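You operate a simulated robot arm through the tools that you are given. There is no shell and no other tool.

The job below is to be done with a simulated robot arm. You get a single attempt, and the scene is never put back.

## Task
Free the earth plate, scour it bright and latch it again.
Fine: earth latch off before scouring; pad back; the display ends at GOOD. Set down upright: scouring pad. Where these are worked on the way, their far stop is far enough and under half their travel is too little: earth latch. What is to be rubbed or washed off counts as gone when no trace of it is left.

It is judged by the outcome, as a careful person would: the job done as asked, and still so three seconds after it is handed in. It fails if anything else is knocked over, pushed out of place, dropped, spilled or broken.

## Robot
A 6-joint arm with a fingered hand, fixed in place. Base frame: the origin is on the floor under the middle of its stand, x ahead of it, y to its left, z up; the work surface is at about z = 750. Readings come in mm, rad, newtons and seconds.
With the tool pointing down near the work surface it reaches from about 360 to 760 mm from the base axis. Its first joint turns from -2.897 to 2.897 rad. Payload 4 kg.
The TCP is the grasp point between the finger pads, 26 mm short of the fingertips. In the tool frame z runs along the fingers and y along their closing line. The gripper opens to 148 mm; its body begins 73 mm behind the TCP. The gripper is a hand of 3 fingers: y runs from the thumb to the fingers, the wrist lies at [0, 0, -239] in the tool frame.
Orientation is that of the tool frame in the base frame, as [roll, pitch, yaw] about the fixed x, y, z axes, in that order (R = Rz(yaw) Ry(pitch) Rx(roll)). With the fingers straight down and closing along the base's y, the tool's x points along the base's -x, its y along +y and its z along -z.

## Interface
- The arm moves only by the tool servo_tool. Its argument "series" is one flat list of numbers, 6 for each row, row after row: the shift along the tool's x, y, z in units of 20 mm (1.0 is 20 mm), then the turn, a rotation vector about the tool's x, y, z in units of 5 degrees (1.0 is 5 degrees). In form: [dx, dy, dz, wx, wy, wz, dx, dy, dz, wx, wy, wz, ...]. A call has 1 to 20 rows; each row shifts and turns the commanded pose from where the row before left it, along the tool's axes as they then stand. A call with a number of a shift or a turn outside -1 to 1 is refused whole. Rows are played at 5 a second. More than 50 mm and 0.15 rad between two rows, and nothing of the call is played. Where a pose cannot be reached the arm comes as near as it can. A force on the tool above 70 N (or 10 N above the force at the start of the call, whichever is more), or a blocked arm, ends the call early, and 0.2 s more pass. In this call time passes only in rows, and 0.2 s behind the last. The reply holds the time, the measured pose of the TCP, the force on the tool along the base axes, the opening and the grip force, in the units named above and with some noise, with the torque about the TCP (base axes, N m) and any sound that the robot's microphone picked up, and new pictures: "views" is both (left out), scene, wrist or none.
- Cameras (640 x 400 px; columns grow to the right, rows downward): "scene" is fixed at [400.8, 649.5, 1516]; the picture's right is [-0.99, -0.12, 0.00], its down [-0.10, 0.80, -0.59] and it looks along [0.07, -0.58, -0.81] (base axes); focal length 372 px, centre (320, 200). "wrist" rides on the gripper at [68, -39, -90] in the tool frame; the picture's right is [0.50, 0.87, 0.00], its down [-0.65, 0.38, -0.65] and it looks along [-0.57, 0.33, 0.76] (tool axes); focal length 222 px, centre (320, 200). There is no depth. A picture from a camera that has moved, and an enlarged one, comes with that camera's place and axes in the base frame and with its lens.
- raise_lower(by): slides the trunk up (or, below 0, down) by that many mm; the arm rides with it, the base frame stays. It gives what a move gives, with no picture.
- set_fingers(finger1, finger2, thumb_bend): sets how far each is bent, from 0 (flat) to 1 (curled in); at 0.3 the hand is open as for a grip, at 0.7 the pads meet at the TCP. One left out holds its place. A second passes; each finger stops where it meets its share of the squeeze, and holds until it gets a number again. It is the only way to open and close the hand. It gives what a move gives, with no picture; readings hold the bend of each and the force on the fingers (four entries, about 0 where the hand has none), thumb and palm.
- inspect(camera, box): a new picture of the part [left, top, right, bottom] of that camera's present view, enlarged. No time passes.
- job_done(): hands the job in; it is judged then, once.

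Places have to be worked out from the pictures, the camera data and where the tool is seen. Open the gripper and draw the arm clear of the work before you hand the job in, unless the task says otherwise.

The tools are called as a command line: name --argument value ..., lists and objects as JSON in quotes. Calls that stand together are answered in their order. servo_tool: Moves the arm, as the interface text tells. Its arguments: {"type":"object","properties":{"series":{"type":"array","items":{"type":"number"}},"views":{"type":"string","enum":["both","scene","wrist","none"]}},"required":["series"]} The other tools are called the same way: raise_lower (by) moves the trunk up or down; set_fingers (finger1, finger2, thumb_bend) moves the fingers one by one; inspect (camera, box) takes an enlarged picture of a part of a camera's view; job_done () hands the job in.

At the start:

```text
t: 0.0
position: [448.2, 202.8, 1120.5]
tcp_rot: [3.14, -0.001, 3.14]
force: [-0.4, -0.6, -0.1]
wrist_torque: [0.02, -0.05, 0.0]
gripper_width: 147.9
finger_force: 0.0
shape: jaw
bend: [0.3, 0.3, 0.3]
finger forces: [0.1, 0.1, 0.0, 0.1, 0.1, 0.0]
trunk travel left (down, up): [-450.0, 140.0]
```

scene: 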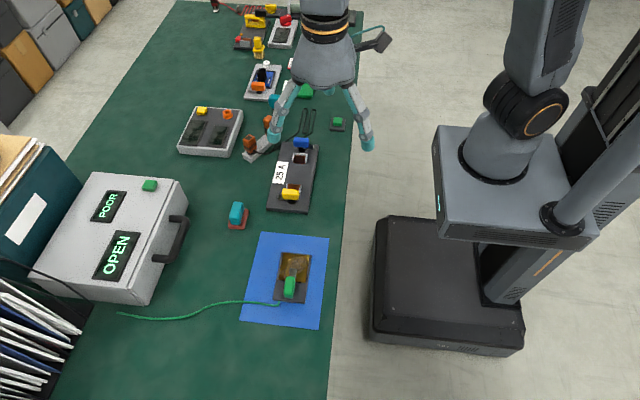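
wrist: 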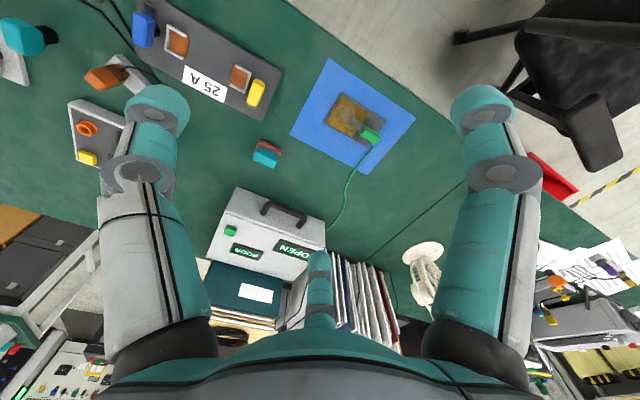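

The scene shows a blue mat with a brown plate and a green latch/clamp, a teal pad with a red base, and a display box reading POOR / OPEN. I'll look closer at each of these before moving.

inspect --camera "scene" --box '[220, 220, 350, 340]'

inspect --camera "scene" --box '[200, 180, 280, 240]'

inspect --camera "scene" --box '[30, 150, 210, 310]'

inspect --camera "wrist" --box '[220, 50, 430, 200]'

inspect --camera "scene" --box '[170, 0, 390, 220]'

```text
3.33 times, centred on (285, 280) of scene
camera zoom: at [400.8, 649.5, 1516.0], right [-0.99, -0.12, 0.0], down [-0.1, 0.8, -0.59], along [0.07, -0.58, -0.81], focal length 1239 px, centre (437, -67)
```

zoom: 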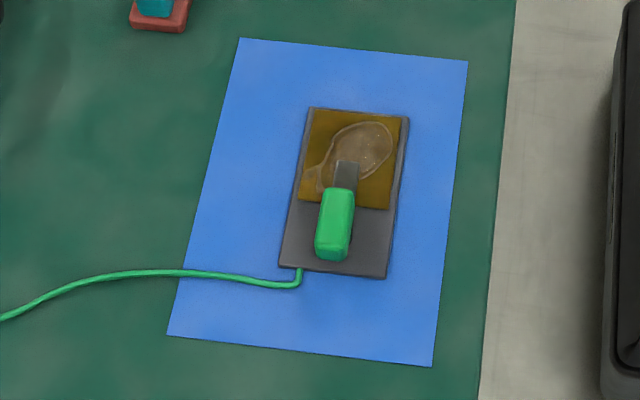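

```text
6.67 times, centred on (240, 210) of scene
camera zoom: at [400.8, 649.5, 1516.0], right [-0.99, -0.12, 0.0], down [-0.1, 0.8, -0.59], along [0.07, -0.58, -0.81], focal length 2477 px, centre (853, 133)
```

zoom: 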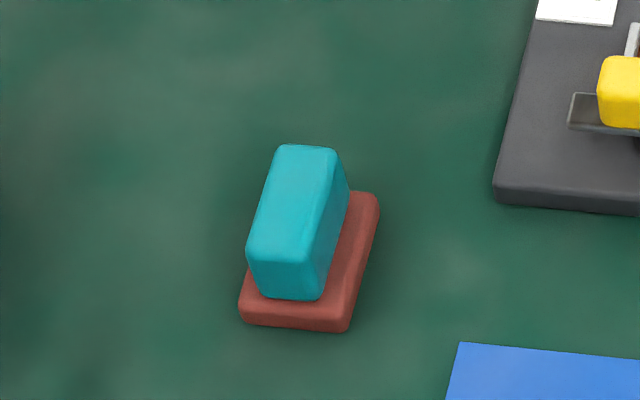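

```text
2.50 times, centred on (120, 230) of scene
camera zoom: at [400.8, 649.5, 1516.0], right [-0.99, -0.12, 0.0], down [-0.1, 0.8, -0.59], along [0.07, -0.58, -0.81], focal length 929 px, centre (820, 125)
```

zoom: 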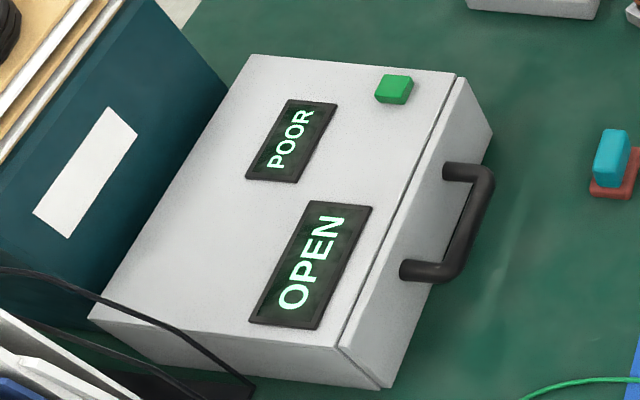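

```text
2.67 times, centred on (325, 125) of wrist
camera zoom: at [379.8, 164.7, 1211.8], right [-0.5, 0.87, 0.0], down [0.66, 0.38, 0.65], along [0.57, 0.33, -0.76], focal length 592 px, centre (307, 400)
```

zoom: 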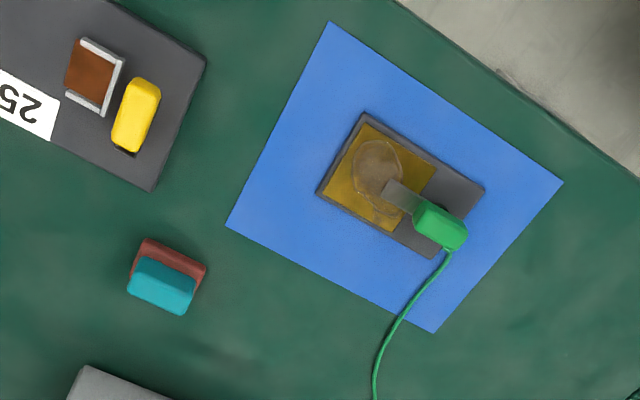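

```text
1.82 times, centred on (280, 110) of scene
camera zoom: at [400.8, 649.5, 1516.0], right [-0.99, -0.12, 0.0], down [-0.1, 0.8, -0.59], along [0.07, -0.58, -0.81], focal length 676 px, centre (393, 364)
```

zoom: 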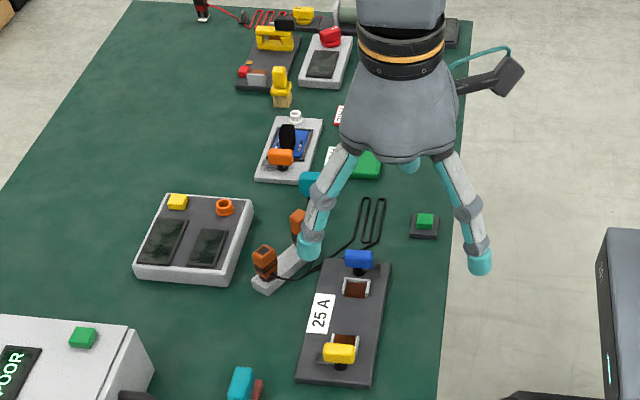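

The plate base looks to lie at about x 466–535, y 265–378, with its green latch handle near (500, 354, 778). The pad is near (656, 187) with its teal grip on top. I'll close the fingers in free air to learn how they travel.

set_fingers --finger1 0.6 --finger2 0.6 --thumb_bend 0.6

inspect --camera "wrist" --box '[0, 0, 640, 400]'

inspect --camera "scene" --box '[220, 0, 420, 180]'

```text
t: 1.0
position: [447.3, 203.3, 1121.7]
tcp_rot: [-3.142, 0.0, 3.139]
force: [-0.6, 0.1, -0.1]
wrist_torque: [-0.02, 0.0, -0.01]
gripper_width: 29.9
finger_force: 0.0
shape: fingers
bend: [0.6, 0.6, 0.6]
finger forces: [0.0, 0.0, 0.1, 0.0, 0.0, 0.0]
trunk travel left (down, up): [-450.0, 140.0]
```

```text
1.00 times, centred on (320, 200) of wrist (not enlarged: the box is as wide or as high as the picture)
camera zoom: at [379.8, 164.7, 1211.8], right [-0.5, 0.87, 0.0], down [0.66, 0.38, 0.65], along [0.57, 0.33, -0.76], focal length 222 px, centre (320, 200)
```

zoom: 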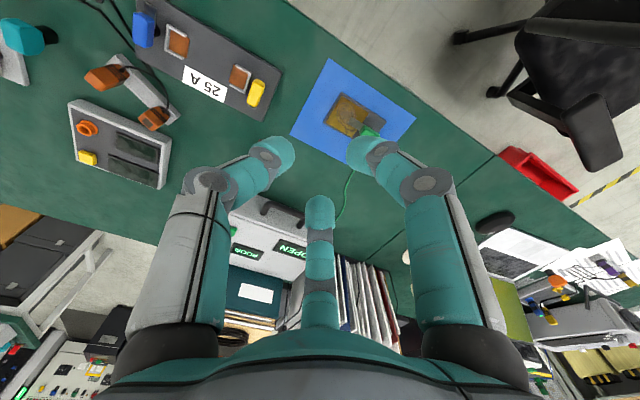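

```text
2.22 times, centred on (320, 90) of scene
camera zoom: at [400.8, 649.5, 1516.0], right [-0.99, -0.12, 0.0], down [-0.1, 0.8, -0.59], along [0.07, -0.58, -0.81], focal length 826 px, centre (320, 444)
```

zoom: 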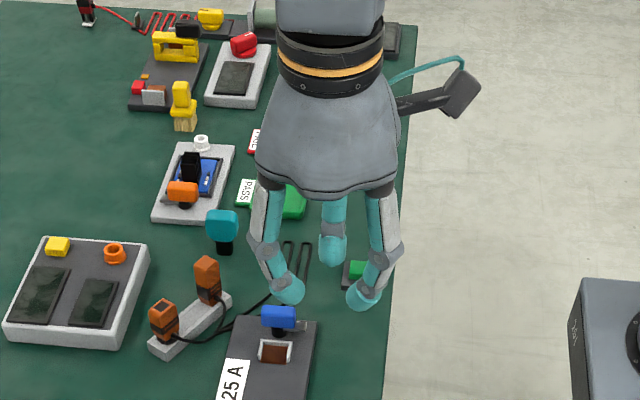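

At 0.6 bend the three fingers close radially: the thumb sits at tool −y and the two fingers at about ±30° on the +y side. I'll reopen the hand and move above the earth plate to see the latch up close.

set_fingers --finger1 0.3 --finger2 0.3 --thumb_bend 0.3

servo_tool --series '[-0.221, 0.529, 0.921, 0, 0, 0, -0.221, 0.529, 0.921, 0, 0, 0, -0.221, 0.529, 0.921, 0, 0, 0, -0.221, 0.529, 0.921, 0, 0, 0, -0.221, 0.529, 0.921, 0, 0, 0, -0.221, 0.529, 0.921, 0, 0, 0, -0.221, 0.529, 0.921, 0, 0, 0, -0.221, 0.529, 0.921, 0, 0, 0, -0.221, 0.529, 0.921, 0, 0, 0, -0.221, 0.529, 0.921, 0, 0, 0, -0.221, 0.529, 0.921, 0, 0, 0, -0.221, 0.529, 0.921, 0, 0, 0]'

inspect --camera "wrist" --box '[220, 60, 460, 210]'

```text
t: 2.0
position: [447.5, 203.2, 1121.8]
tcp_rot: [-3.14, 0.001, 3.14]
force: [-0.4, -0.8, 0.3]
wrist_torque: [-0.01, -0.01, 0.02]
gripper_width: 126.8
finger_force: 0.2
shape: fingers
bend: [0.3, 0.3, 0.3]
finger forces: [0.0, 0.0, 0.0, 0.0, 0.0, 0.1]
trunk travel left (down, up): [-450.0, 140.0]
```

```text
t: 4.6
position: [500.2, 329.2, 900.5]
tcp_rot: [-3.141, 0.0, 3.14]
force: [-0.3, 0.8, -0.2]
wrist_torque: [-0.01, 0.0, -0.01]
gripper_width: 126.5
finger_force: 0.1
shape: fingers
bend: [0.3, 0.3, 0.3]
finger forces: [0.0, 0.0, 0.1, 0.0, 0.1, 0.1]
trunk travel left (down, up): [-450.0, 140.0]
camera wrist: at [430.7, 291.5, 990.9], right [-0.5, 0.87, 0.0], down [0.66, 0.38, 0.65], along [0.57, 0.33, -0.76], focal length 222 px, centre (320, 200)
```

scene: 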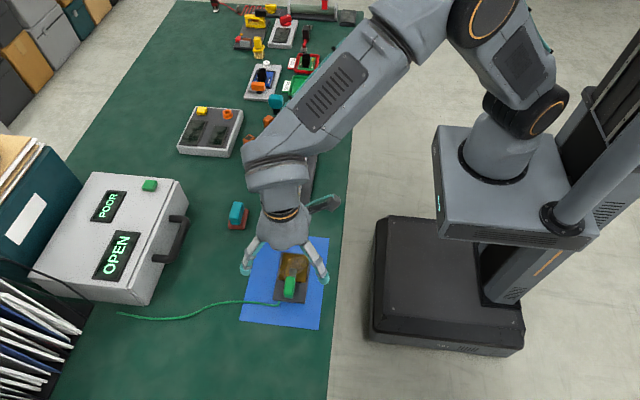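
wrist: 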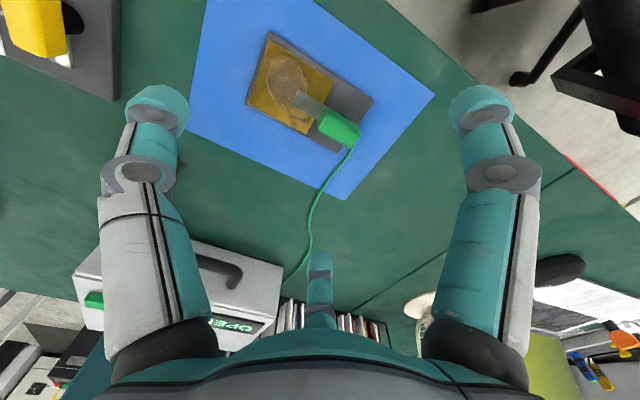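

```text
2.67 times, centred on (340, 135) of wrist
camera zoom: at [430.7, 291.5, 990.9], right [-0.5, 0.87, 0.0], down [0.66, 0.38, 0.65], along [0.57, 0.33, -0.76], focal length 592 px, centre (267, 373)
```

zoom: 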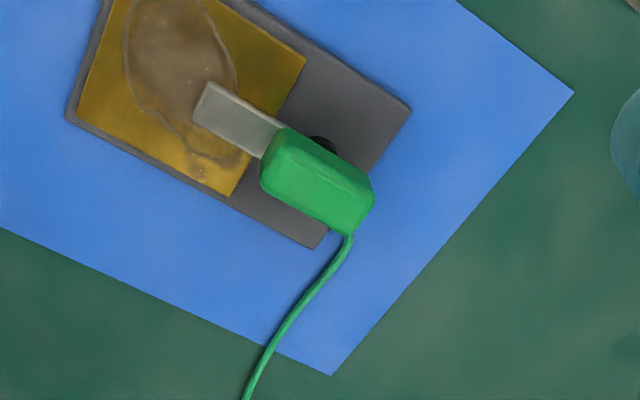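

A black round boss shows under the green handle, so the latch may swing about a pivot there. I'll enlarge both views to check it.

inspect --camera "scene" --box '[270, 245, 320, 305]'

inspect --camera "wrist" --box '[300, 85, 380, 155]'

inspect --camera "wrist" --box '[230, 20, 330, 130]'

```text
6.67 times, centred on (295, 275) of scene
camera zoom: at [400.8, 649.5, 1516.0], right [-0.99, -0.12, 0.0], down [-0.1, 0.8, -0.59], along [0.07, -0.58, -0.81], focal length 2477 px, centre (487, -300)
```

zoom: 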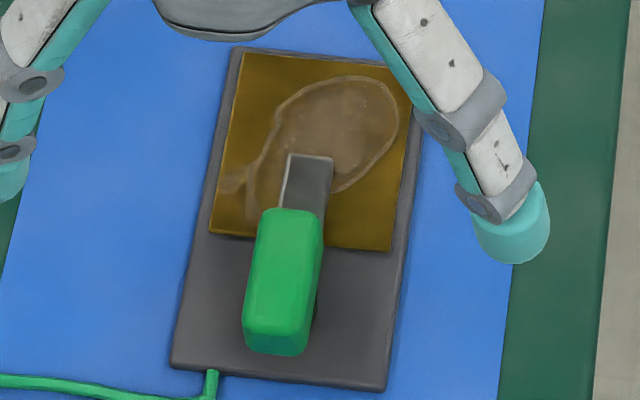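

```text
5.71 times, centred on (340, 120) of wrist
camera zoom: at [430.7, 291.5, 990.9], right [-0.5, 0.87, 0.0], down [0.66, 0.38, 0.65], along [0.57, 0.33, -0.76], focal length 1269 px, centre (206, 657)
```

zoom: 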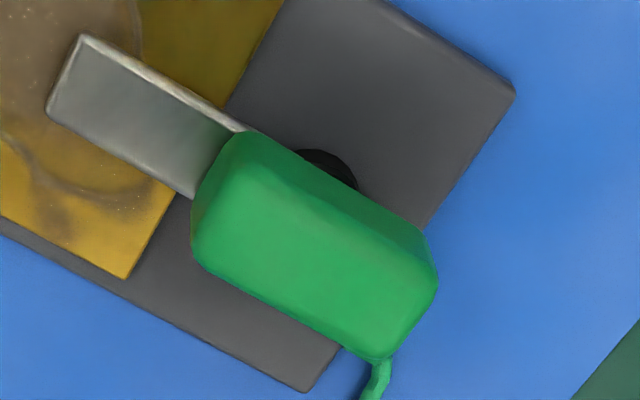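

```text
3.64 times, centred on (280, 75) of wrist
camera zoom: at [430.7, 291.5, 990.9], right [-0.5, 0.87, 0.0], down [0.66, 0.38, 0.65], along [0.57, 0.33, -0.76], focal length 808 px, centre (466, 654)
```

zoom: 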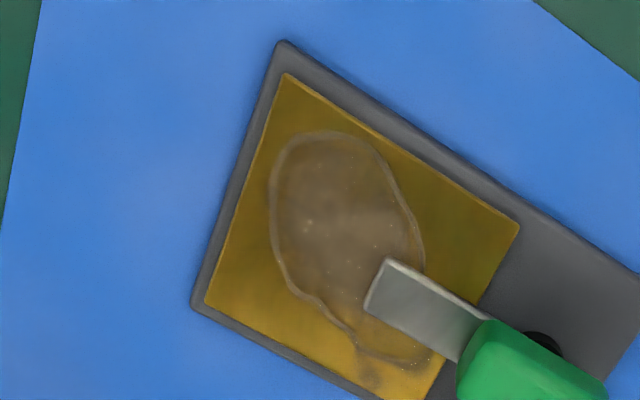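

The view suggests a metal tongue, a green grip and a black pivot underneath. I'll tilt the hand for a lower side view, to tell a swing pivot from a hinge.

servo_tool --series '[0.875, -0.24, 0.625, 0, 0, 0, 0.875, -0.24, 0.625, 0, 0, 0, 0.875, -0.24, 0.625, 0, 0, 0, 0.875, -0.24, 0.625, 0, 0, 0, 0, 0, 0, 0.5, 0.866, 0, 0, 0, 0, 0.5, 0.866, 0, 0, 0, 0, 0.5, 0.866, 0, 0, 0, 0, 0.5, 0.866, 0, 0, 0, 0, 0.5, 0.866, 0]'

inspect --camera "wrist" --box '[240, 80, 400, 200]'

```text
t: 6.6
position: [430.5, 310.8, 849.9]
tcp_rot: [-2.913, -0.375, 3.097]
force: [0.2, -0.9, 0.7]
wrist_torque: [-0.02, -0.02, 0.03]
gripper_width: 126.7
finger_force: 0.1
shape: fingers
bend: [0.3, 0.3, 0.3]
finger forces: [0.0, 0.0, 0.0, 0.0, 0.0, 0.1]
trunk travel left (down, up): [-450.0, 140.0]
camera wrist: at [402.8, 295.5, 965.4], right [-0.5, 0.87, 0.0], down [0.83, 0.48, 0.27], along [0.24, 0.14, -0.96], focal length 222 px, centre (320, 200)
```

scene: 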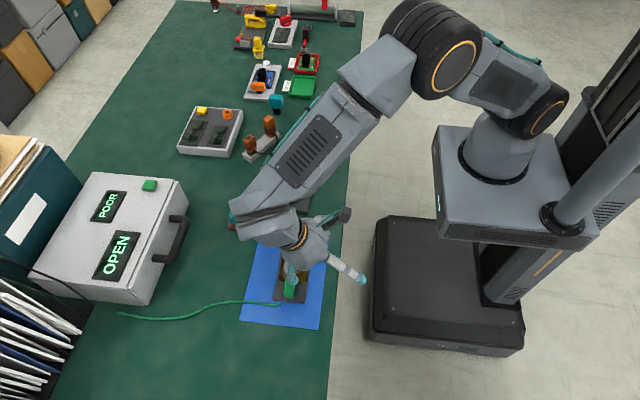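
wrist: 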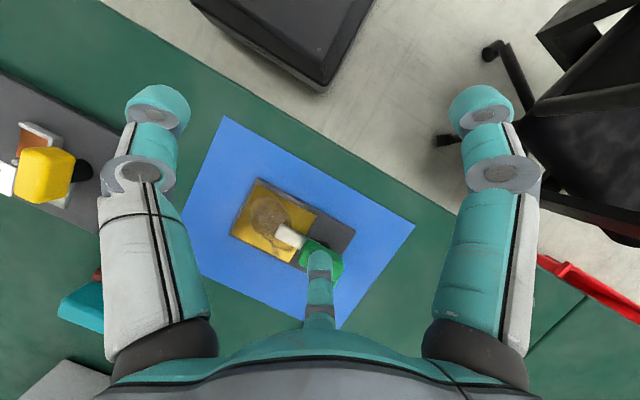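

```text
3.33 times, centred on (320, 140) of wrist
camera zoom: at [402.8, 295.5, 965.4], right [-0.5, 0.87, 0.0], down [0.83, 0.48, 0.27], along [0.24, 0.14, -0.96], focal length 740 px, centre (320, 400)
```

zoom: 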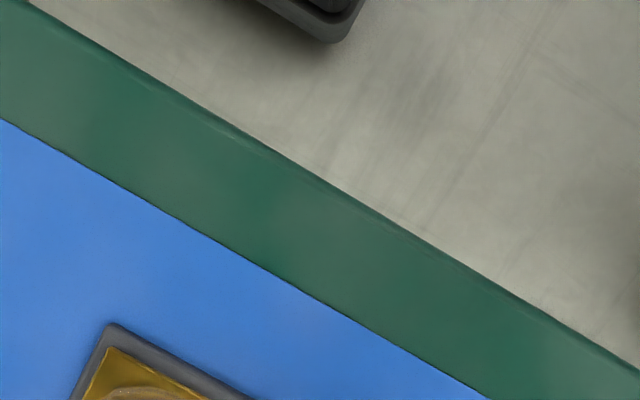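

That tilt went the wrong way because the picture is upside down. I'll turn back through 50° to get the low side view.

servo_tool --series '[0, 0, 0, -0.5, -0.866, 0, 0, 0, 0, -0.5, -0.866, 0, 0, 0, 0, -0.5, -0.866, 0, 0, 0, 0, -0.5, -0.866, 0, 0, 0, 0, -0.5, -0.866, 0, 0, 0, 0, -0.5, -0.866, 0, 0, 0, 0, -0.5, -0.866, 0, 0, 0, 0, -0.5, -0.866, 0, 0, 0, 0, -0.5, -0.866, 0, 0, 0, 0, -0.5, -0.866, 0]'

inspect --camera "wrist" --box '[260, 110, 400, 210]'

```text
t: 8.8
position: [433.1, 307.6, 851.1]
tcp_rot: [2.952, 0.342, 3.103]
force: [-0.2, -0.2, -0.5]
wrist_torque: [0.0, 0.01, 0.0]
gripper_width: 126.8
finger_force: 0.1
shape: fingers
bend: [0.3, 0.3, 0.3]
finger forces: [0.1, 0.0, 0.0, 0.0, 0.0, 0.1]
out of reach, approached as far as the arm can: row 10
trunk travel left (down, up): [-450.0, 140.0]
camera wrist: at [339.6, 256.8, 904.9], right [-0.5, 0.87, -0.01], down [0.39, 0.23, 0.89], along [0.78, 0.44, -0.45], focal length 222 px, centre (320, 200)
```

scene: 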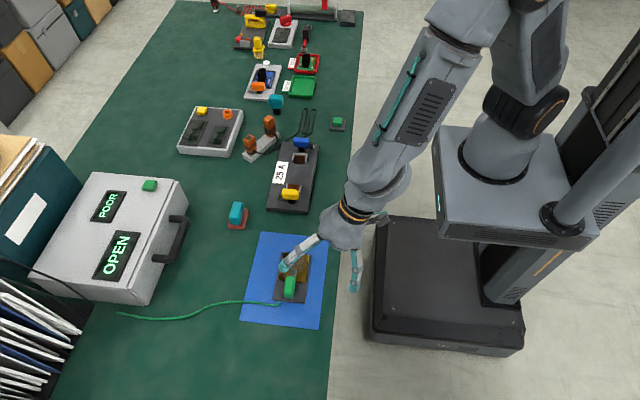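
wrist: 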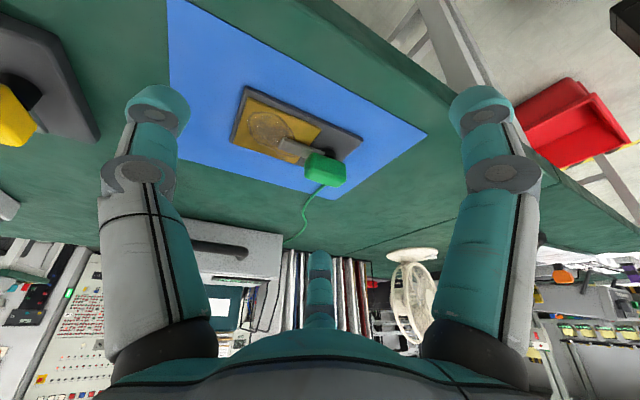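

```text
4.00 times, centred on (330, 160) of wrist
camera zoom: at [339.6, 256.8, 904.9], right [-0.5, 0.87, -0.01], down [0.39, 0.23, 0.89], along [0.78, 0.44, -0.45], focal length 888 px, centre (280, 360)
```

zoom: 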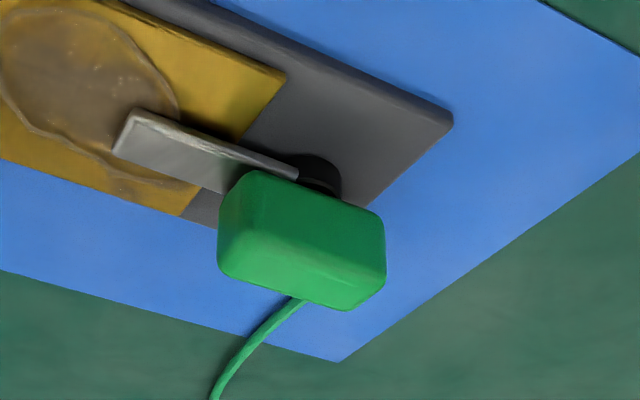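

The low view shows a vertical black post with the tongue and grip on top, so the latch swings about a vertical axis near (500, 352). I'll zoom in further for any stop pins.

inspect --camera "wrist" --box '[290, 125, 360, 190]'

inspect --camera "scene" --box '[265, 265, 315, 305]'

```text
6.15 times, centred on (325, 158) of wrist
camera zoom: at [339.6, 256.8, 904.9], right [-0.5, 0.87, -0.01], down [0.39, 0.23, 0.89], along [0.78, 0.44, -0.45], focal length 1367 px, centre (289, 462)
```

zoom: 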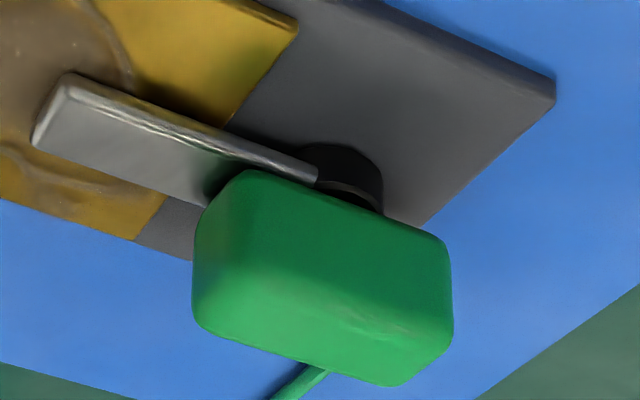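

```text
10.00 times, centred on (290, 285) of scene
camera zoom: at [400.8, 649.5, 1516.0], right [-0.99, -0.12, 0.0], down [-0.1, 0.8, -0.59], along [0.07, -0.58, -0.81], focal length 3716 px, centre (620, -650)
```

zoom: 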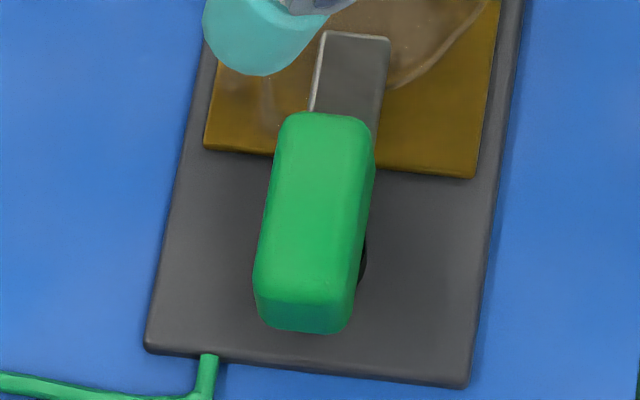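

No stop pins are visible. The grip spans about y 334–374 and z 770–791, with the post near y 351. I'll bring the tool back to vertical and check the readings before the approach.

servo_tool --series '[0, 0, 0, 0.5, 0.866, 0, 0, 0, 0, 0.5, 0.866, 0, 0, 0, 0, 0.5, 0.866, 0, 0, 0, 0, 0.5, 0.866, 0, 0, 0, 0, 0.5, 0.866, 0]' --views "none"

```text
t: 10.0
position: [434.4, 307.9, 850.7]
tcp_rot: [-3.105, -0.034, 3.132]
force: [-0.8, -0.7, 0.1]
wrist_torque: [0.02, 0.03, 0.0]
gripper_width: 127.0
finger_force: 0.0
shape: fingers
bend: [0.3, 0.3, 0.3]
finger forces: [0.0, 0.1, 0.0, 0.1, 0.0, 0.1]
trunk travel left (down, up): [-450.0, 140.0]
```

The tool is near vertical with a small residual tilt. I'll correct it, move above the latch pivot at (500, 351), and yaw +60° so two fingers flank the grip sides and one closes on its +y end, clear of the tongue.

servo_tool --series '[-0.82, 0.54, 0, -0.42, -0.39, -0.11, -0.82, 0.54, 0, 0, 0, 0, -0.82, 0.54, 0, 0, 0, 0, -0.82, 0.54, 0, 0, 0, 0, 0, 0, 0, 0, 0, -1, 0, 0, 0, 0, 0, -1, 0, 0, 0, 0, 0, -1, 0, 0, 0, 0, 0, -1, 0, 0, 0, 0, 0, -1, 0, 0, 0, 0, 0, -1, 0, 0, 0, 0, 0, -1, 0, 0, 0, 0, 0, -1, 0, 0, 0, 0, 0, -1, 0, 0, 0, 0, 0, -1, 0, 0, 0, 0, 0, -1, 0, 0, 0, 0, 0, -1]'

```text
t: 13.4
position: [499.7, 351.1, 850.0]
tcp_rot: [-3.141, 0.0, -2.093]
force: [0.1, -0.7, 0.2]
wrist_torque: [0.03, -0.01, 0.0]
gripper_width: 127.0
finger_force: 0.0
shape: fingers
bend: [0.3, 0.3, 0.3]
finger forces: [0.0, 0.0, 0.0, 0.1, 0.0, 0.1]
trunk travel left (down, up): [-450.0, 140.0]
camera wrist: at [499.0, 273.6, 940.1], right [-1.0, 0.0, 0.0], down [0.0, 0.76, 0.65], along [0.0, 0.65, -0.76], focal length 222 px, centre (320, 200)
```

scene: 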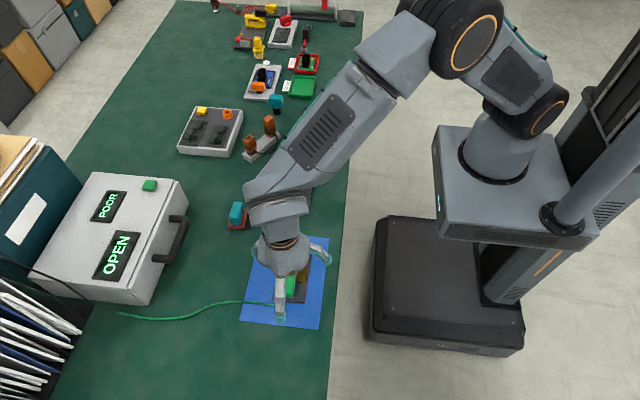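
wrist: 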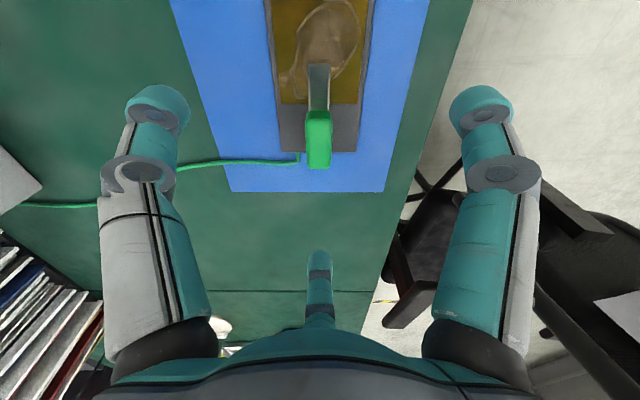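

The grip is centred under the hand, about column 318 in the wrist view. I'll descend to TCP z ≈ 794 with the fingers open around the grip.

servo_tool --series '[0, 0, 0.7, 0, 0, 0, 0, 0, 0.7, 0, 0, 0, 0, 0, 0.7, 0, 0, 0, 0, 0, 0.7, 0, 0, 0]'

inspect --camera "wrist" --box '[240, 60, 400, 260]'

```text
t: 14.4
position: [499.9, 349.7, 792.5]
tcp_rot: [3.141, 0.0, -2.091]
force: [-1.0, -0.3, 0.1]
wrist_torque: [0.02, 0.01, 0.03]
gripper_width: 126.6
finger_force: 0.2
shape: fingers
bend: [0.3, 0.3, 0.3]
finger forces: [0.0, 0.0, 0.1, 0.0, 0.0, 0.0]
trunk travel left (down, up): [-450.0, 140.0]
camera wrist: at [498.7, 272.9, 882.7], right [-1.0, 0.0, 0.0], down [0.0, 0.76, 0.65], along [0.0, 0.65, -0.76], focal length 222 px, centre (320, 200)
```

scene: 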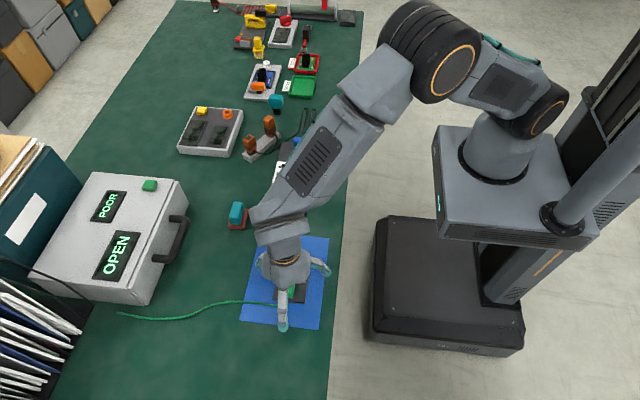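
wrist: 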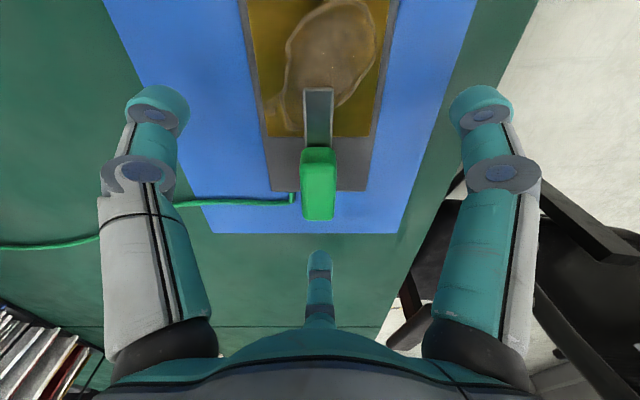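

```text
2.00 times, centred on (320, 160) of wrist
camera zoom: at [498.7, 272.9, 882.7], right [-1.0, 0.0, 0.0], down [0.0, 0.76, 0.65], along [0.0, 0.65, -0.76], focal length 444 px, centre (320, 280)
```

zoom: 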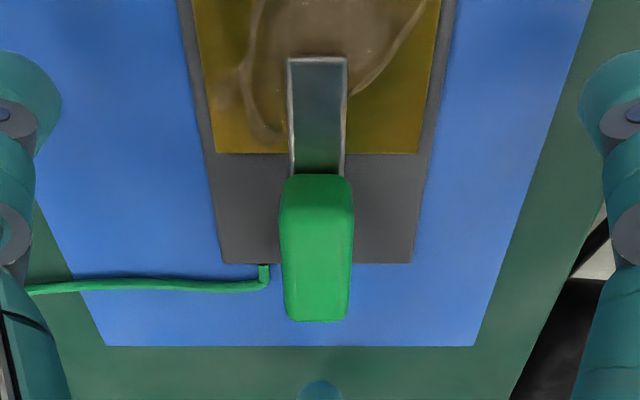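

The grip spans y ≈ 332–372 with its top at z ≈ 787 and is centred at x ≈ 499.5, so the hand is well placed. I'll close the fingers in steps, starting just short of contact.

set_fingers --finger1 0.58 --finger2 0.58 --thumb_bend 0.58

inspect --camera "wrist" --box '[240, 60, 400, 260]'

```text
t: 15.4
position: [499.1, 349.5, 791.6]
tcp_rot: [3.14, 0.0, -2.093]
force: [-1.8, -0.9, -1.3]
wrist_torque: [-0.02, 0.02, 0.0]
gripper_width: 42.2
finger_force: 0.3
shape: fingers
bend: [0.56, 0.57, 0.57]
finger forces: [1.0, 0.0, 0.0, 0.1, 0.0, 0.0]
trunk travel left (down, up): [-450.0, 140.0]
```

```text
2.00 times, centred on (320, 160) of wrist
camera zoom: at [498.6, 272.9, 883.0], right [-1.0, 0.0, 0.0], down [0.0, 0.76, 0.65], along [0.0, 0.65, -0.76], focal length 444 px, centre (320, 280)
```

zoom: 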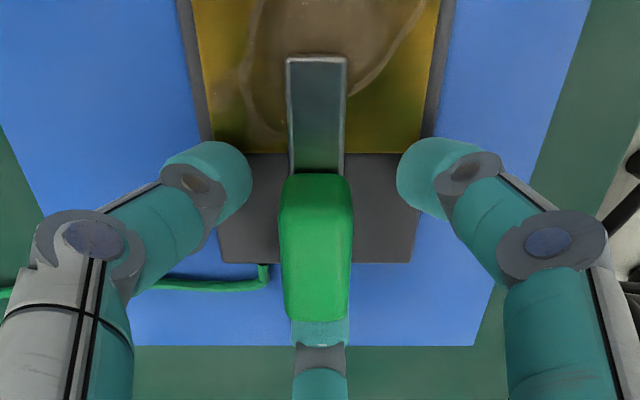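

finger1, at the +y end, already touches the grip with about 1 N. Next I'll close the two side fingers, thumb and finger2, onto the grip.

set_fingers --finger1 0.58 --finger2 0.66 --thumb_bend 0.66

inspect --camera "wrist" --box '[240, 60, 400, 260]'

```text
t: 16.4
position: [498.2, 351.4, 793.0]
tcp_rot: [-3.14, 0.0, -2.094]
force: [1.4, 6.0, -0.1]
wrist_torque: [0.12, -0.01, -0.01]
gripper_width: 32.4
finger_force: 5.2
shape: fingers
bend: [0.55, 0.59, 0.64]
finger forces: [1.2, 6.8, 0.0, 0.1, 2.9, 0.0]
trunk travel left (down, up): [-450.0, 140.0]
```

```text
2.00 times, centred on (320, 160) of wrist
camera zoom: at [498.8, 273.4, 882.9], right [-1.0, 0.0, 0.0], down [0.0, 0.76, 0.65], along [0.0, 0.65, -0.76], focal length 444 px, centre (320, 280)
```

zoom: 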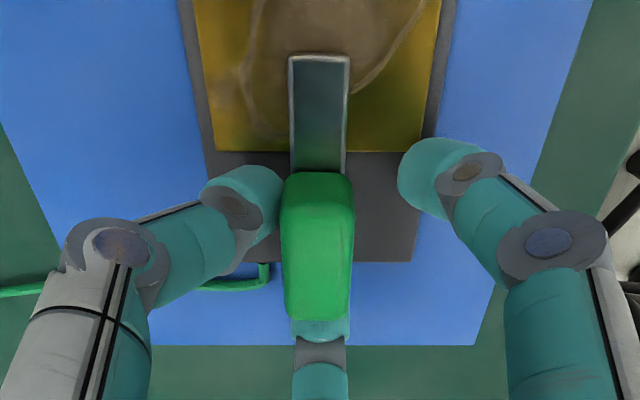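

Bend and force readings together show that finger2 is the +y end finger (6.8 N) and finger1 is the right side finger, not yet on the grip. I'll ease finger2 slightly and close finger1 onto the grip.

set_fingers --finger1 0.66 --finger2 0.59 --thumb_bend 0.66

inspect --camera "wrist" --box '[240, 60, 400, 260]'

```text
t: 17.4
position: [499.4, 351.4, 792.7]
tcp_rot: [3.14, 0.0, -2.094]
force: [1.8, -0.8, 0.5]
wrist_torque: [-0.01, -0.06, 0.03]
gripper_width: 18.0
finger_force: 3.2
shape: fingers
bend: [0.64, 0.58, 0.64]
finger forces: [1.4, 0.9, 0.1, 0.0, 3.3, 0.0]
trunk travel left (down, up): [-450.0, 140.0]
```

```text
2.00 times, centred on (320, 160) of wrist
camera zoom: at [498.8, 272.7, 882.9], right [-1.0, 0.0, 0.0], down [0.0, 0.76, 0.65], along [0.0, 0.65, -0.76], focal length 444 px, centre (320, 280)
```

zoom: 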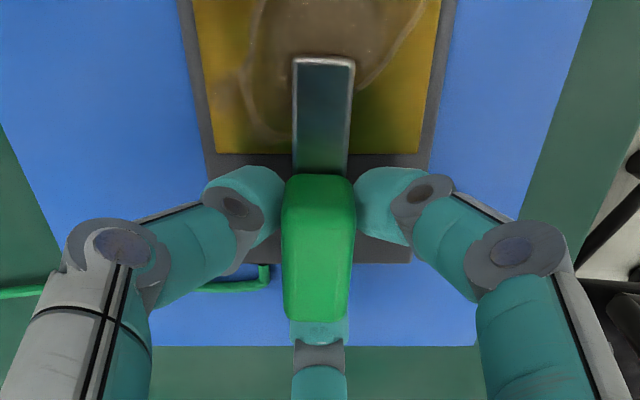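

All three fingers hold the grip lightly. I'll try a small clockwise turn (seen from above) of 10° about the pivot and watch the torque and picture.

servo_tool --series '[0, 0, 0, 0, 0, 0.5, 0, 0, 0, 0, 0, 0.5, 0, 0, 0, 0, 0, 0.5, 0, 0, 0, 0, 0, 0.5]' --views "wrist"

```text
t: 18.4
position: [499.6, 351.9, 792.9]
tcp_rot: [3.14, 0.002, -2.267]
force: [6.4, 2.3, -0.5]
wrist_torque: [0.03, -0.17, 0.15]
gripper_width: 17.9
finger_force: 4.7
shape: fingers
bend: [0.64, 0.58, 0.64]
finger forces: [0.9, 0.4, 0.0, 0.0, 7.6, 0.0]
trunk travel left (down, up): [-450.0, 140.0]
camera wrist: at [485.4, 275.4, 883.5], right [-0.99, 0.17, 0.0], down [0.13, 0.74, 0.65], along [0.11, 0.64, -0.76], focal length 222 px, centre (320, 200)
```

wrist: 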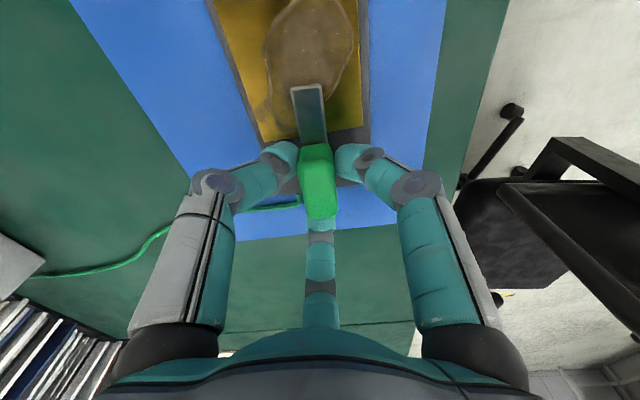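

The torque is small (0.15 N·m) and the thumb force is up to 7.6 N. I'll zoom in to see whether the tongue turned relative to the plate.

inspect --camera "wrist" --box '[240, 40, 400, 240]'

inspect --camera "scene" --box '[250, 240, 330, 310]'

```text
2.00 times, centred on (320, 140) of wrist
camera zoom: at [485.4, 275.4, 883.5], right [-0.99, 0.17, 0.0], down [0.13, 0.74, 0.65], along [0.11, 0.64, -0.76], focal length 444 px, centre (320, 320)
```

zoom: 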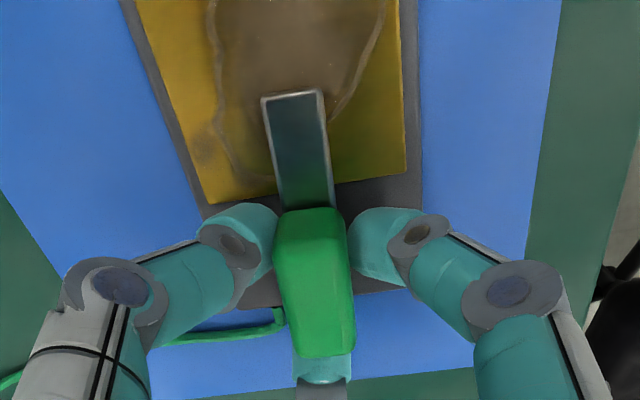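

```text
5.71 times, centred on (290, 275) of scene
camera zoom: at [400.8, 649.5, 1516.0], right [-0.99, -0.12, 0.0], down [-0.1, 0.8, -0.59], along [0.07, -0.58, -0.81], focal length 2124 px, centre (491, -229)
```

zoom: 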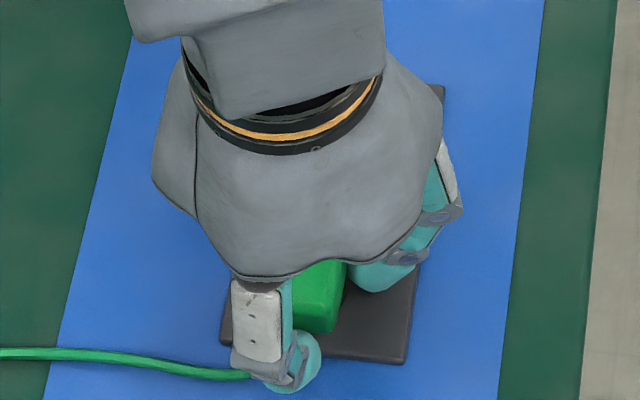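

The tongue tip has moved about 2.5 mm toward −x, roughly 3–5°, at low torque. I'll turn another 10° the same way and check whether it follows or is blocked.

servo_tool --series '[0, 0, 0, 0, 0, 0.5, 0, 0, 0, 0, 0, 0.5, 0, 0, 0, 0, 0, 0.5, 0, 0, 0, 0, 0, 0.5]' --views "none"

inspect --camera "wrist" --box '[240, 40, 400, 240]'

```text
t: 19.4
position: [500.9, 352.4, 793.2]
tcp_rot: [-3.14, 0.003, -2.443]
force: [16.3, 8.6, -1.1]
wrist_torque: [0.2, -0.4, 0.41]
gripper_width: 18.4
finger_force: 10.1
shape: fingers
bend: [0.64, 0.58, 0.63]
finger forces: [1.6, 0.9, 0.0, 0.1, 18.2, 0.1]
trunk travel left (down, up): [-450.0, 140.0]
```

```text
2.00 times, centred on (320, 140) of wrist
camera zoom: at [473.4, 279.4, 883.8], right [-0.94, 0.34, 0.0], down [0.26, 0.71, 0.66], along [0.22, 0.62, -0.76], focal length 444 px, centre (320, 320)
```

zoom: 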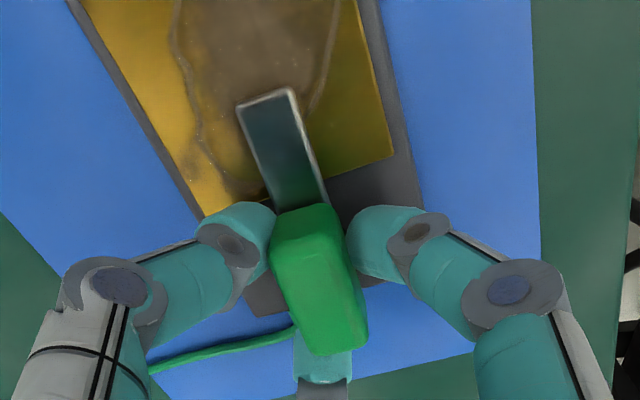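

Torque climbs (0.41 N·m, thumb 18 N) while the tongue lags far behind the hand, which looks like a stop in this direction. I'll turn back to neutral and try counter-clockwise.

servo_tool --series '[0, 0, 0, 0, 0, -0.8, 0, 0, 0, 0, 0, -0.8, 0, 0, 0, 0, 0, -0.8, 0, 0, 0, 0, 0, -0.8, 0, 0, 0, 0, 0, -0.8]' --views "none"

servo_tool --series '[0, 0, 0, 0, 0, -0.5, 0, 0, 0, 0, 0, -0.5, 0, 0, 0, 0, 0, -0.5, 0, 0, 0, 0, 0, -0.5]' --views "none"

inspect --camera "wrist" --box '[240, 40, 400, 240]'

```text
t: 20.6
position: [498.7, 351.9, 792.7]
tcp_rot: [3.139, -0.001, -2.094]
force: [1.1, -0.2, -0.2]
wrist_torque: [-0.03, -0.05, -0.02]
gripper_width: 17.9
finger_force: 2.7
shape: fingers
bend: [0.65, 0.58, 0.64]
finger forces: [1.7, 1.0, 0.0, 0.1, 2.7, 0.0]
trunk travel left (down, up): [-450.0, 140.0]
```

```text
t: 21.6
position: [500.0, 353.0, 793.4]
tcp_rot: [-3.141, 0.0, -1.919]
force: [0.7, -1.1, -1.9]
wrist_torque: [0.06, 0.01, -0.05]
gripper_width: 18.1
finger_force: 2.4
shape: fingers
bend: [0.65, 0.58, 0.64]
finger forces: [2.0, 0.3, 0.0, 0.1, 2.3, 0.0]
trunk travel left (down, up): [-450.0, 140.0]
```

```text
2.00 times, centred on (320, 140) of wrist
camera zoom: at [512.1, 275.3, 884.2], right [-0.98, -0.18, 0.0], down [-0.13, 0.74, 0.65], along [-0.12, 0.64, -0.76], focal length 444 px, centre (320, 320)
```

zoom: 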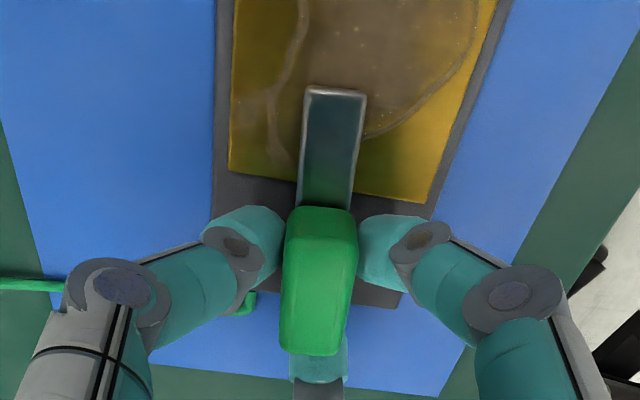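

Counter-clockwise the torque stays near zero and the tongue follows, now about 6° round. I'll keep turning that way in steps.

servo_tool --series '[0, 0, 0, 0, 0, -0.6, 0, 0, 0, 0, 0, -0.6, 0, 0, 0, 0, 0, -0.6, 0, 0, 0, 0, 0, -0.6, 0, 0, 0, 0, 0, -0.6, 0, 0, 0, 0, 0, -0.6, 0, 0, 0, 0, 0, -0.6, 0, 0, 0, 0, 0, -0.6, 0, 0, 0, 0, 0, -0.6, 0, 0, 0, 0, 0, -0.6]' --views "both"

inspect --camera "wrist" --box '[240, 40, 400, 240]'

```text
t: 23.8
position: [498.3, 351.0, 792.9]
tcp_rot: [3.141, 0.0, -1.393]
force: [1.5, -0.8, 0.0]
wrist_torque: [0.01, -0.07, -0.02]
gripper_width: 17.7
finger_force: 2.6
shape: fingers
bend: [0.64, 0.58, 0.64]
finger forces: [1.8, 0.2, 0.1, 0.0, 3.0, 0.0]
trunk travel left (down, up): [-450.0, 140.0]
camera wrist: at [548.6, 292.3, 884.0], right [-0.76, -0.65, 0.0], down [-0.49, 0.58, 0.65], along [-0.42, 0.5, -0.76], focal length 222 px, centre (320, 200)
```

scene: 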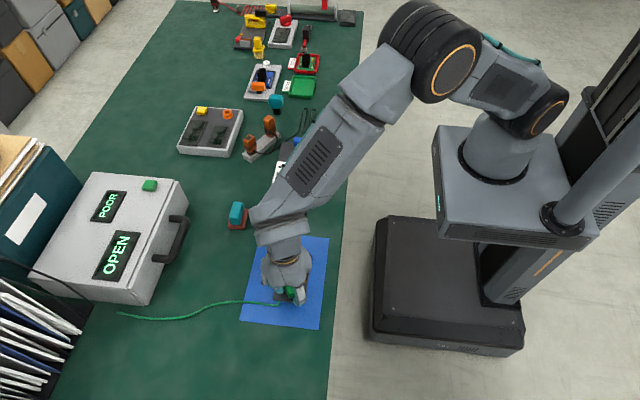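
wrist: 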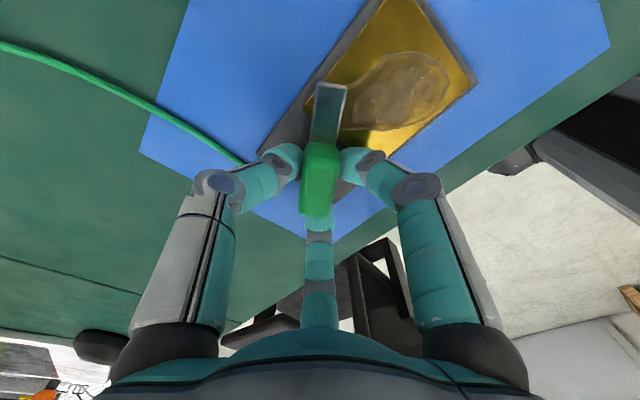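

```text
2.00 times, centred on (320, 140) of wrist
camera zoom: at [548.6, 292.3, 884.0], right [-0.76, -0.65, 0.0], down [-0.49, 0.58, 0.65], along [-0.42, 0.5, -0.76], focal length 444 px, centre (320, 320)
```

zoom: 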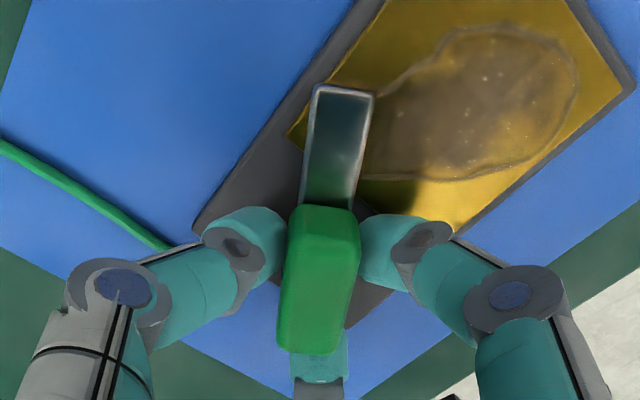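

The latch turns freely with the hand, now about 37° round. I'll continue toward the far stop and watch the torque.

servo_tool --series '[0, 0, 0, 0, 0, -0.6, 0, 0, 0, 0, 0, -0.6, 0, 0, 0, 0, 0, -0.6, 0, 0, 0, 0, 0, -0.6, 0, 0, 0, 0, 0, -0.6, 0, 0, 0, 0, 0, -0.6, 0, 0, 0, 0, 0, -0.6, 0, 0, 0, 0, 0, -0.6, 0, 0, 0, 0, 0, -0.6, 0, 0, 0, 0, 0, -0.6]' --views "both"

inspect --camera "wrist" --box '[240, 40, 400, 240]'

```text
t: 25.7
position: [455.7, 370.5, 784.3]
tcp_rot: [-3.091, -0.033, -1.043]
force: [2.7, 1.8, 28.0]
wrist_torque: [0.18, -0.17, 0.04]
gripper_width: 8.5
finger_force: 13.7
shape: fingers
bend: [0.66, 0.59, 0.66]
finger forces: [0.1, 8.3, 0.1, 0.1, 19.6, 0.0]
out of reach, approached as far as the arm can: row 4, 5, 6, 7, 8, 9
trunk travel left (down, up): [-450.0, 140.0]
stopped in row 9: the force on the tool passed its limit at 75 N (the readings are from after the stop); the commanded pose is now the measured one
camera wrist: at [516.9, 333.3, 878.0], right [-0.49, -0.87, -0.03], down [-0.7, 0.38, 0.61], along [-0.52, 0.32, -0.79], focal length 222 px, centre (320, 200)
```

scene: 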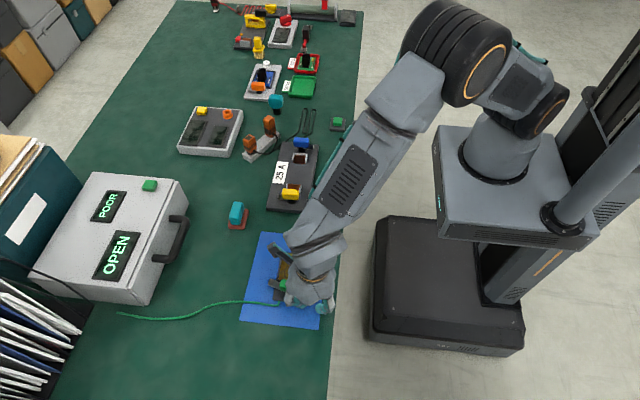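
wrist: 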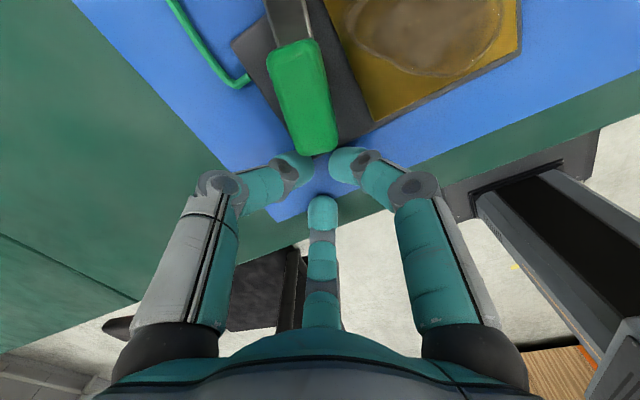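

```text
2.00 times, centred on (320, 140) of wrist
camera zoom: at [516.9, 333.3, 878.0], right [-0.49, -0.87, -0.03], down [-0.7, 0.38, 0.61], along [-0.52, 0.32, -0.79], focal length 444 px, centre (320, 320)
```

zoom: 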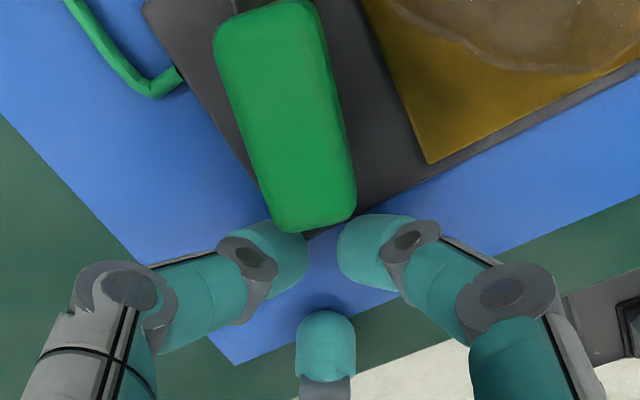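

The wrist hit its joint limit, and the arm strayed to (456, 370, 784) and stopped with about 28 N on the tool. The latch has turned well round and the hand has slipped off its end, so I'll lift straight up gently before anything else.

servo_tool --series '[0, 0, -0.3, 0, 0, 0, 0, 0, -0.6, 0, 0, 0, 0, 0, -0.8, 0, 0, 0, 0, 0, -0.8, 0, 0, 0, 0, 0, -0.8, 0, 0, 0]' --views "both"

inspect --camera "wrist" --box '[200, 0, 440, 200]'

inspect --camera "scene" --box '[230, 220, 360, 340]'

```text
t: 26.9
position: [439.2, 372.2, 840.7]
tcp_rot: [-3.091, -0.043, -1.048]
force: [-0.5, 0.2, -0.3]
wrist_torque: [0.01, 0.0, 0.01]
gripper_width: 10.8
finger_force: 0.1
shape: fingers
bend: [0.66, 0.59, 0.66]
finger forces: [0.0, 0.0, 0.0, 0.1, 0.1, 0.0]
out of reach, approached as far as the arm can: row 4, 5
trunk travel left (down, up): [-450.0, 140.0]
camera wrist: at [500.6, 335.3, 936.9], right [-0.5, -0.87, -0.02], down [-0.69, 0.39, 0.61], along [-0.52, 0.32, -0.8], focal length 222 px, centre (320, 200)
```

scene: 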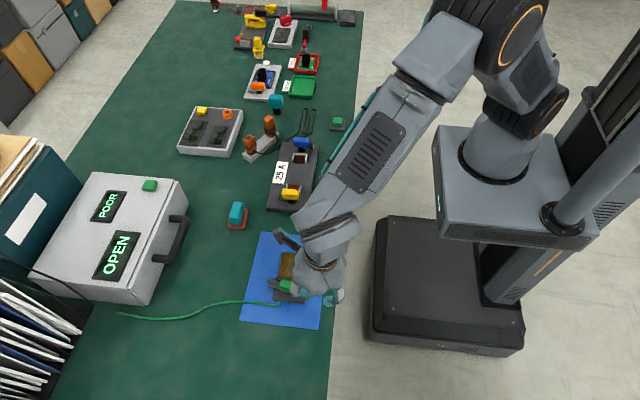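
wrist: 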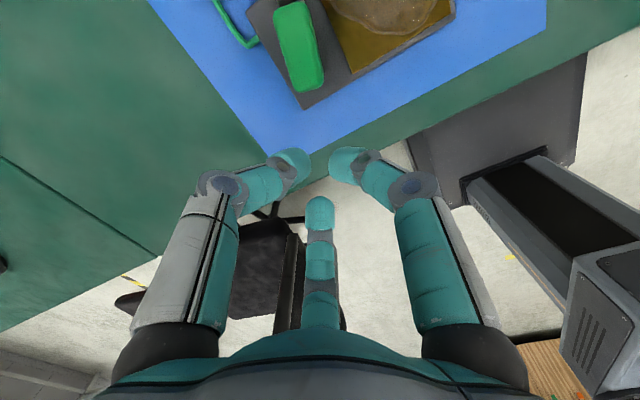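

```text
2.00 times, centred on (320, 100) of wrist
camera zoom: at [500.6, 335.3, 936.9], right [-0.5, -0.87, -0.02], down [-0.69, 0.39, 0.61], along [-0.52, 0.32, -0.8], focal length 444 px, centre (320, 400)
```

zoom: 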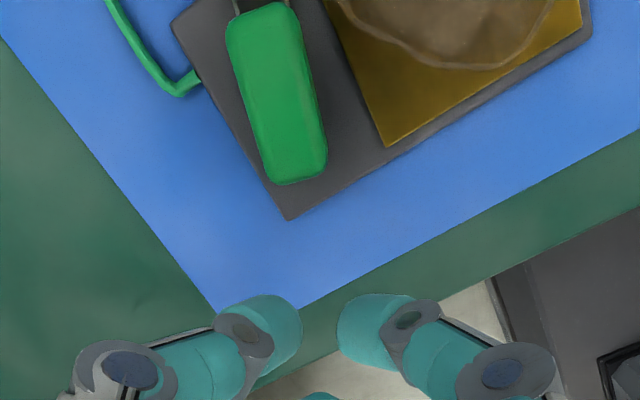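

```text
3.33 times, centred on (295, 280) of scene
camera zoom: at [400.8, 649.5, 1516.0], right [-0.99, -0.12, 0.0], down [-0.1, 0.8, -0.59], along [0.07, -0.58, -0.81], focal length 1239 px, centre (403, -67)
```

zoom: 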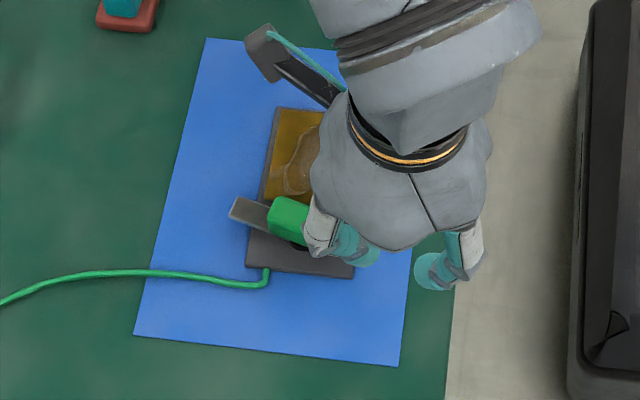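

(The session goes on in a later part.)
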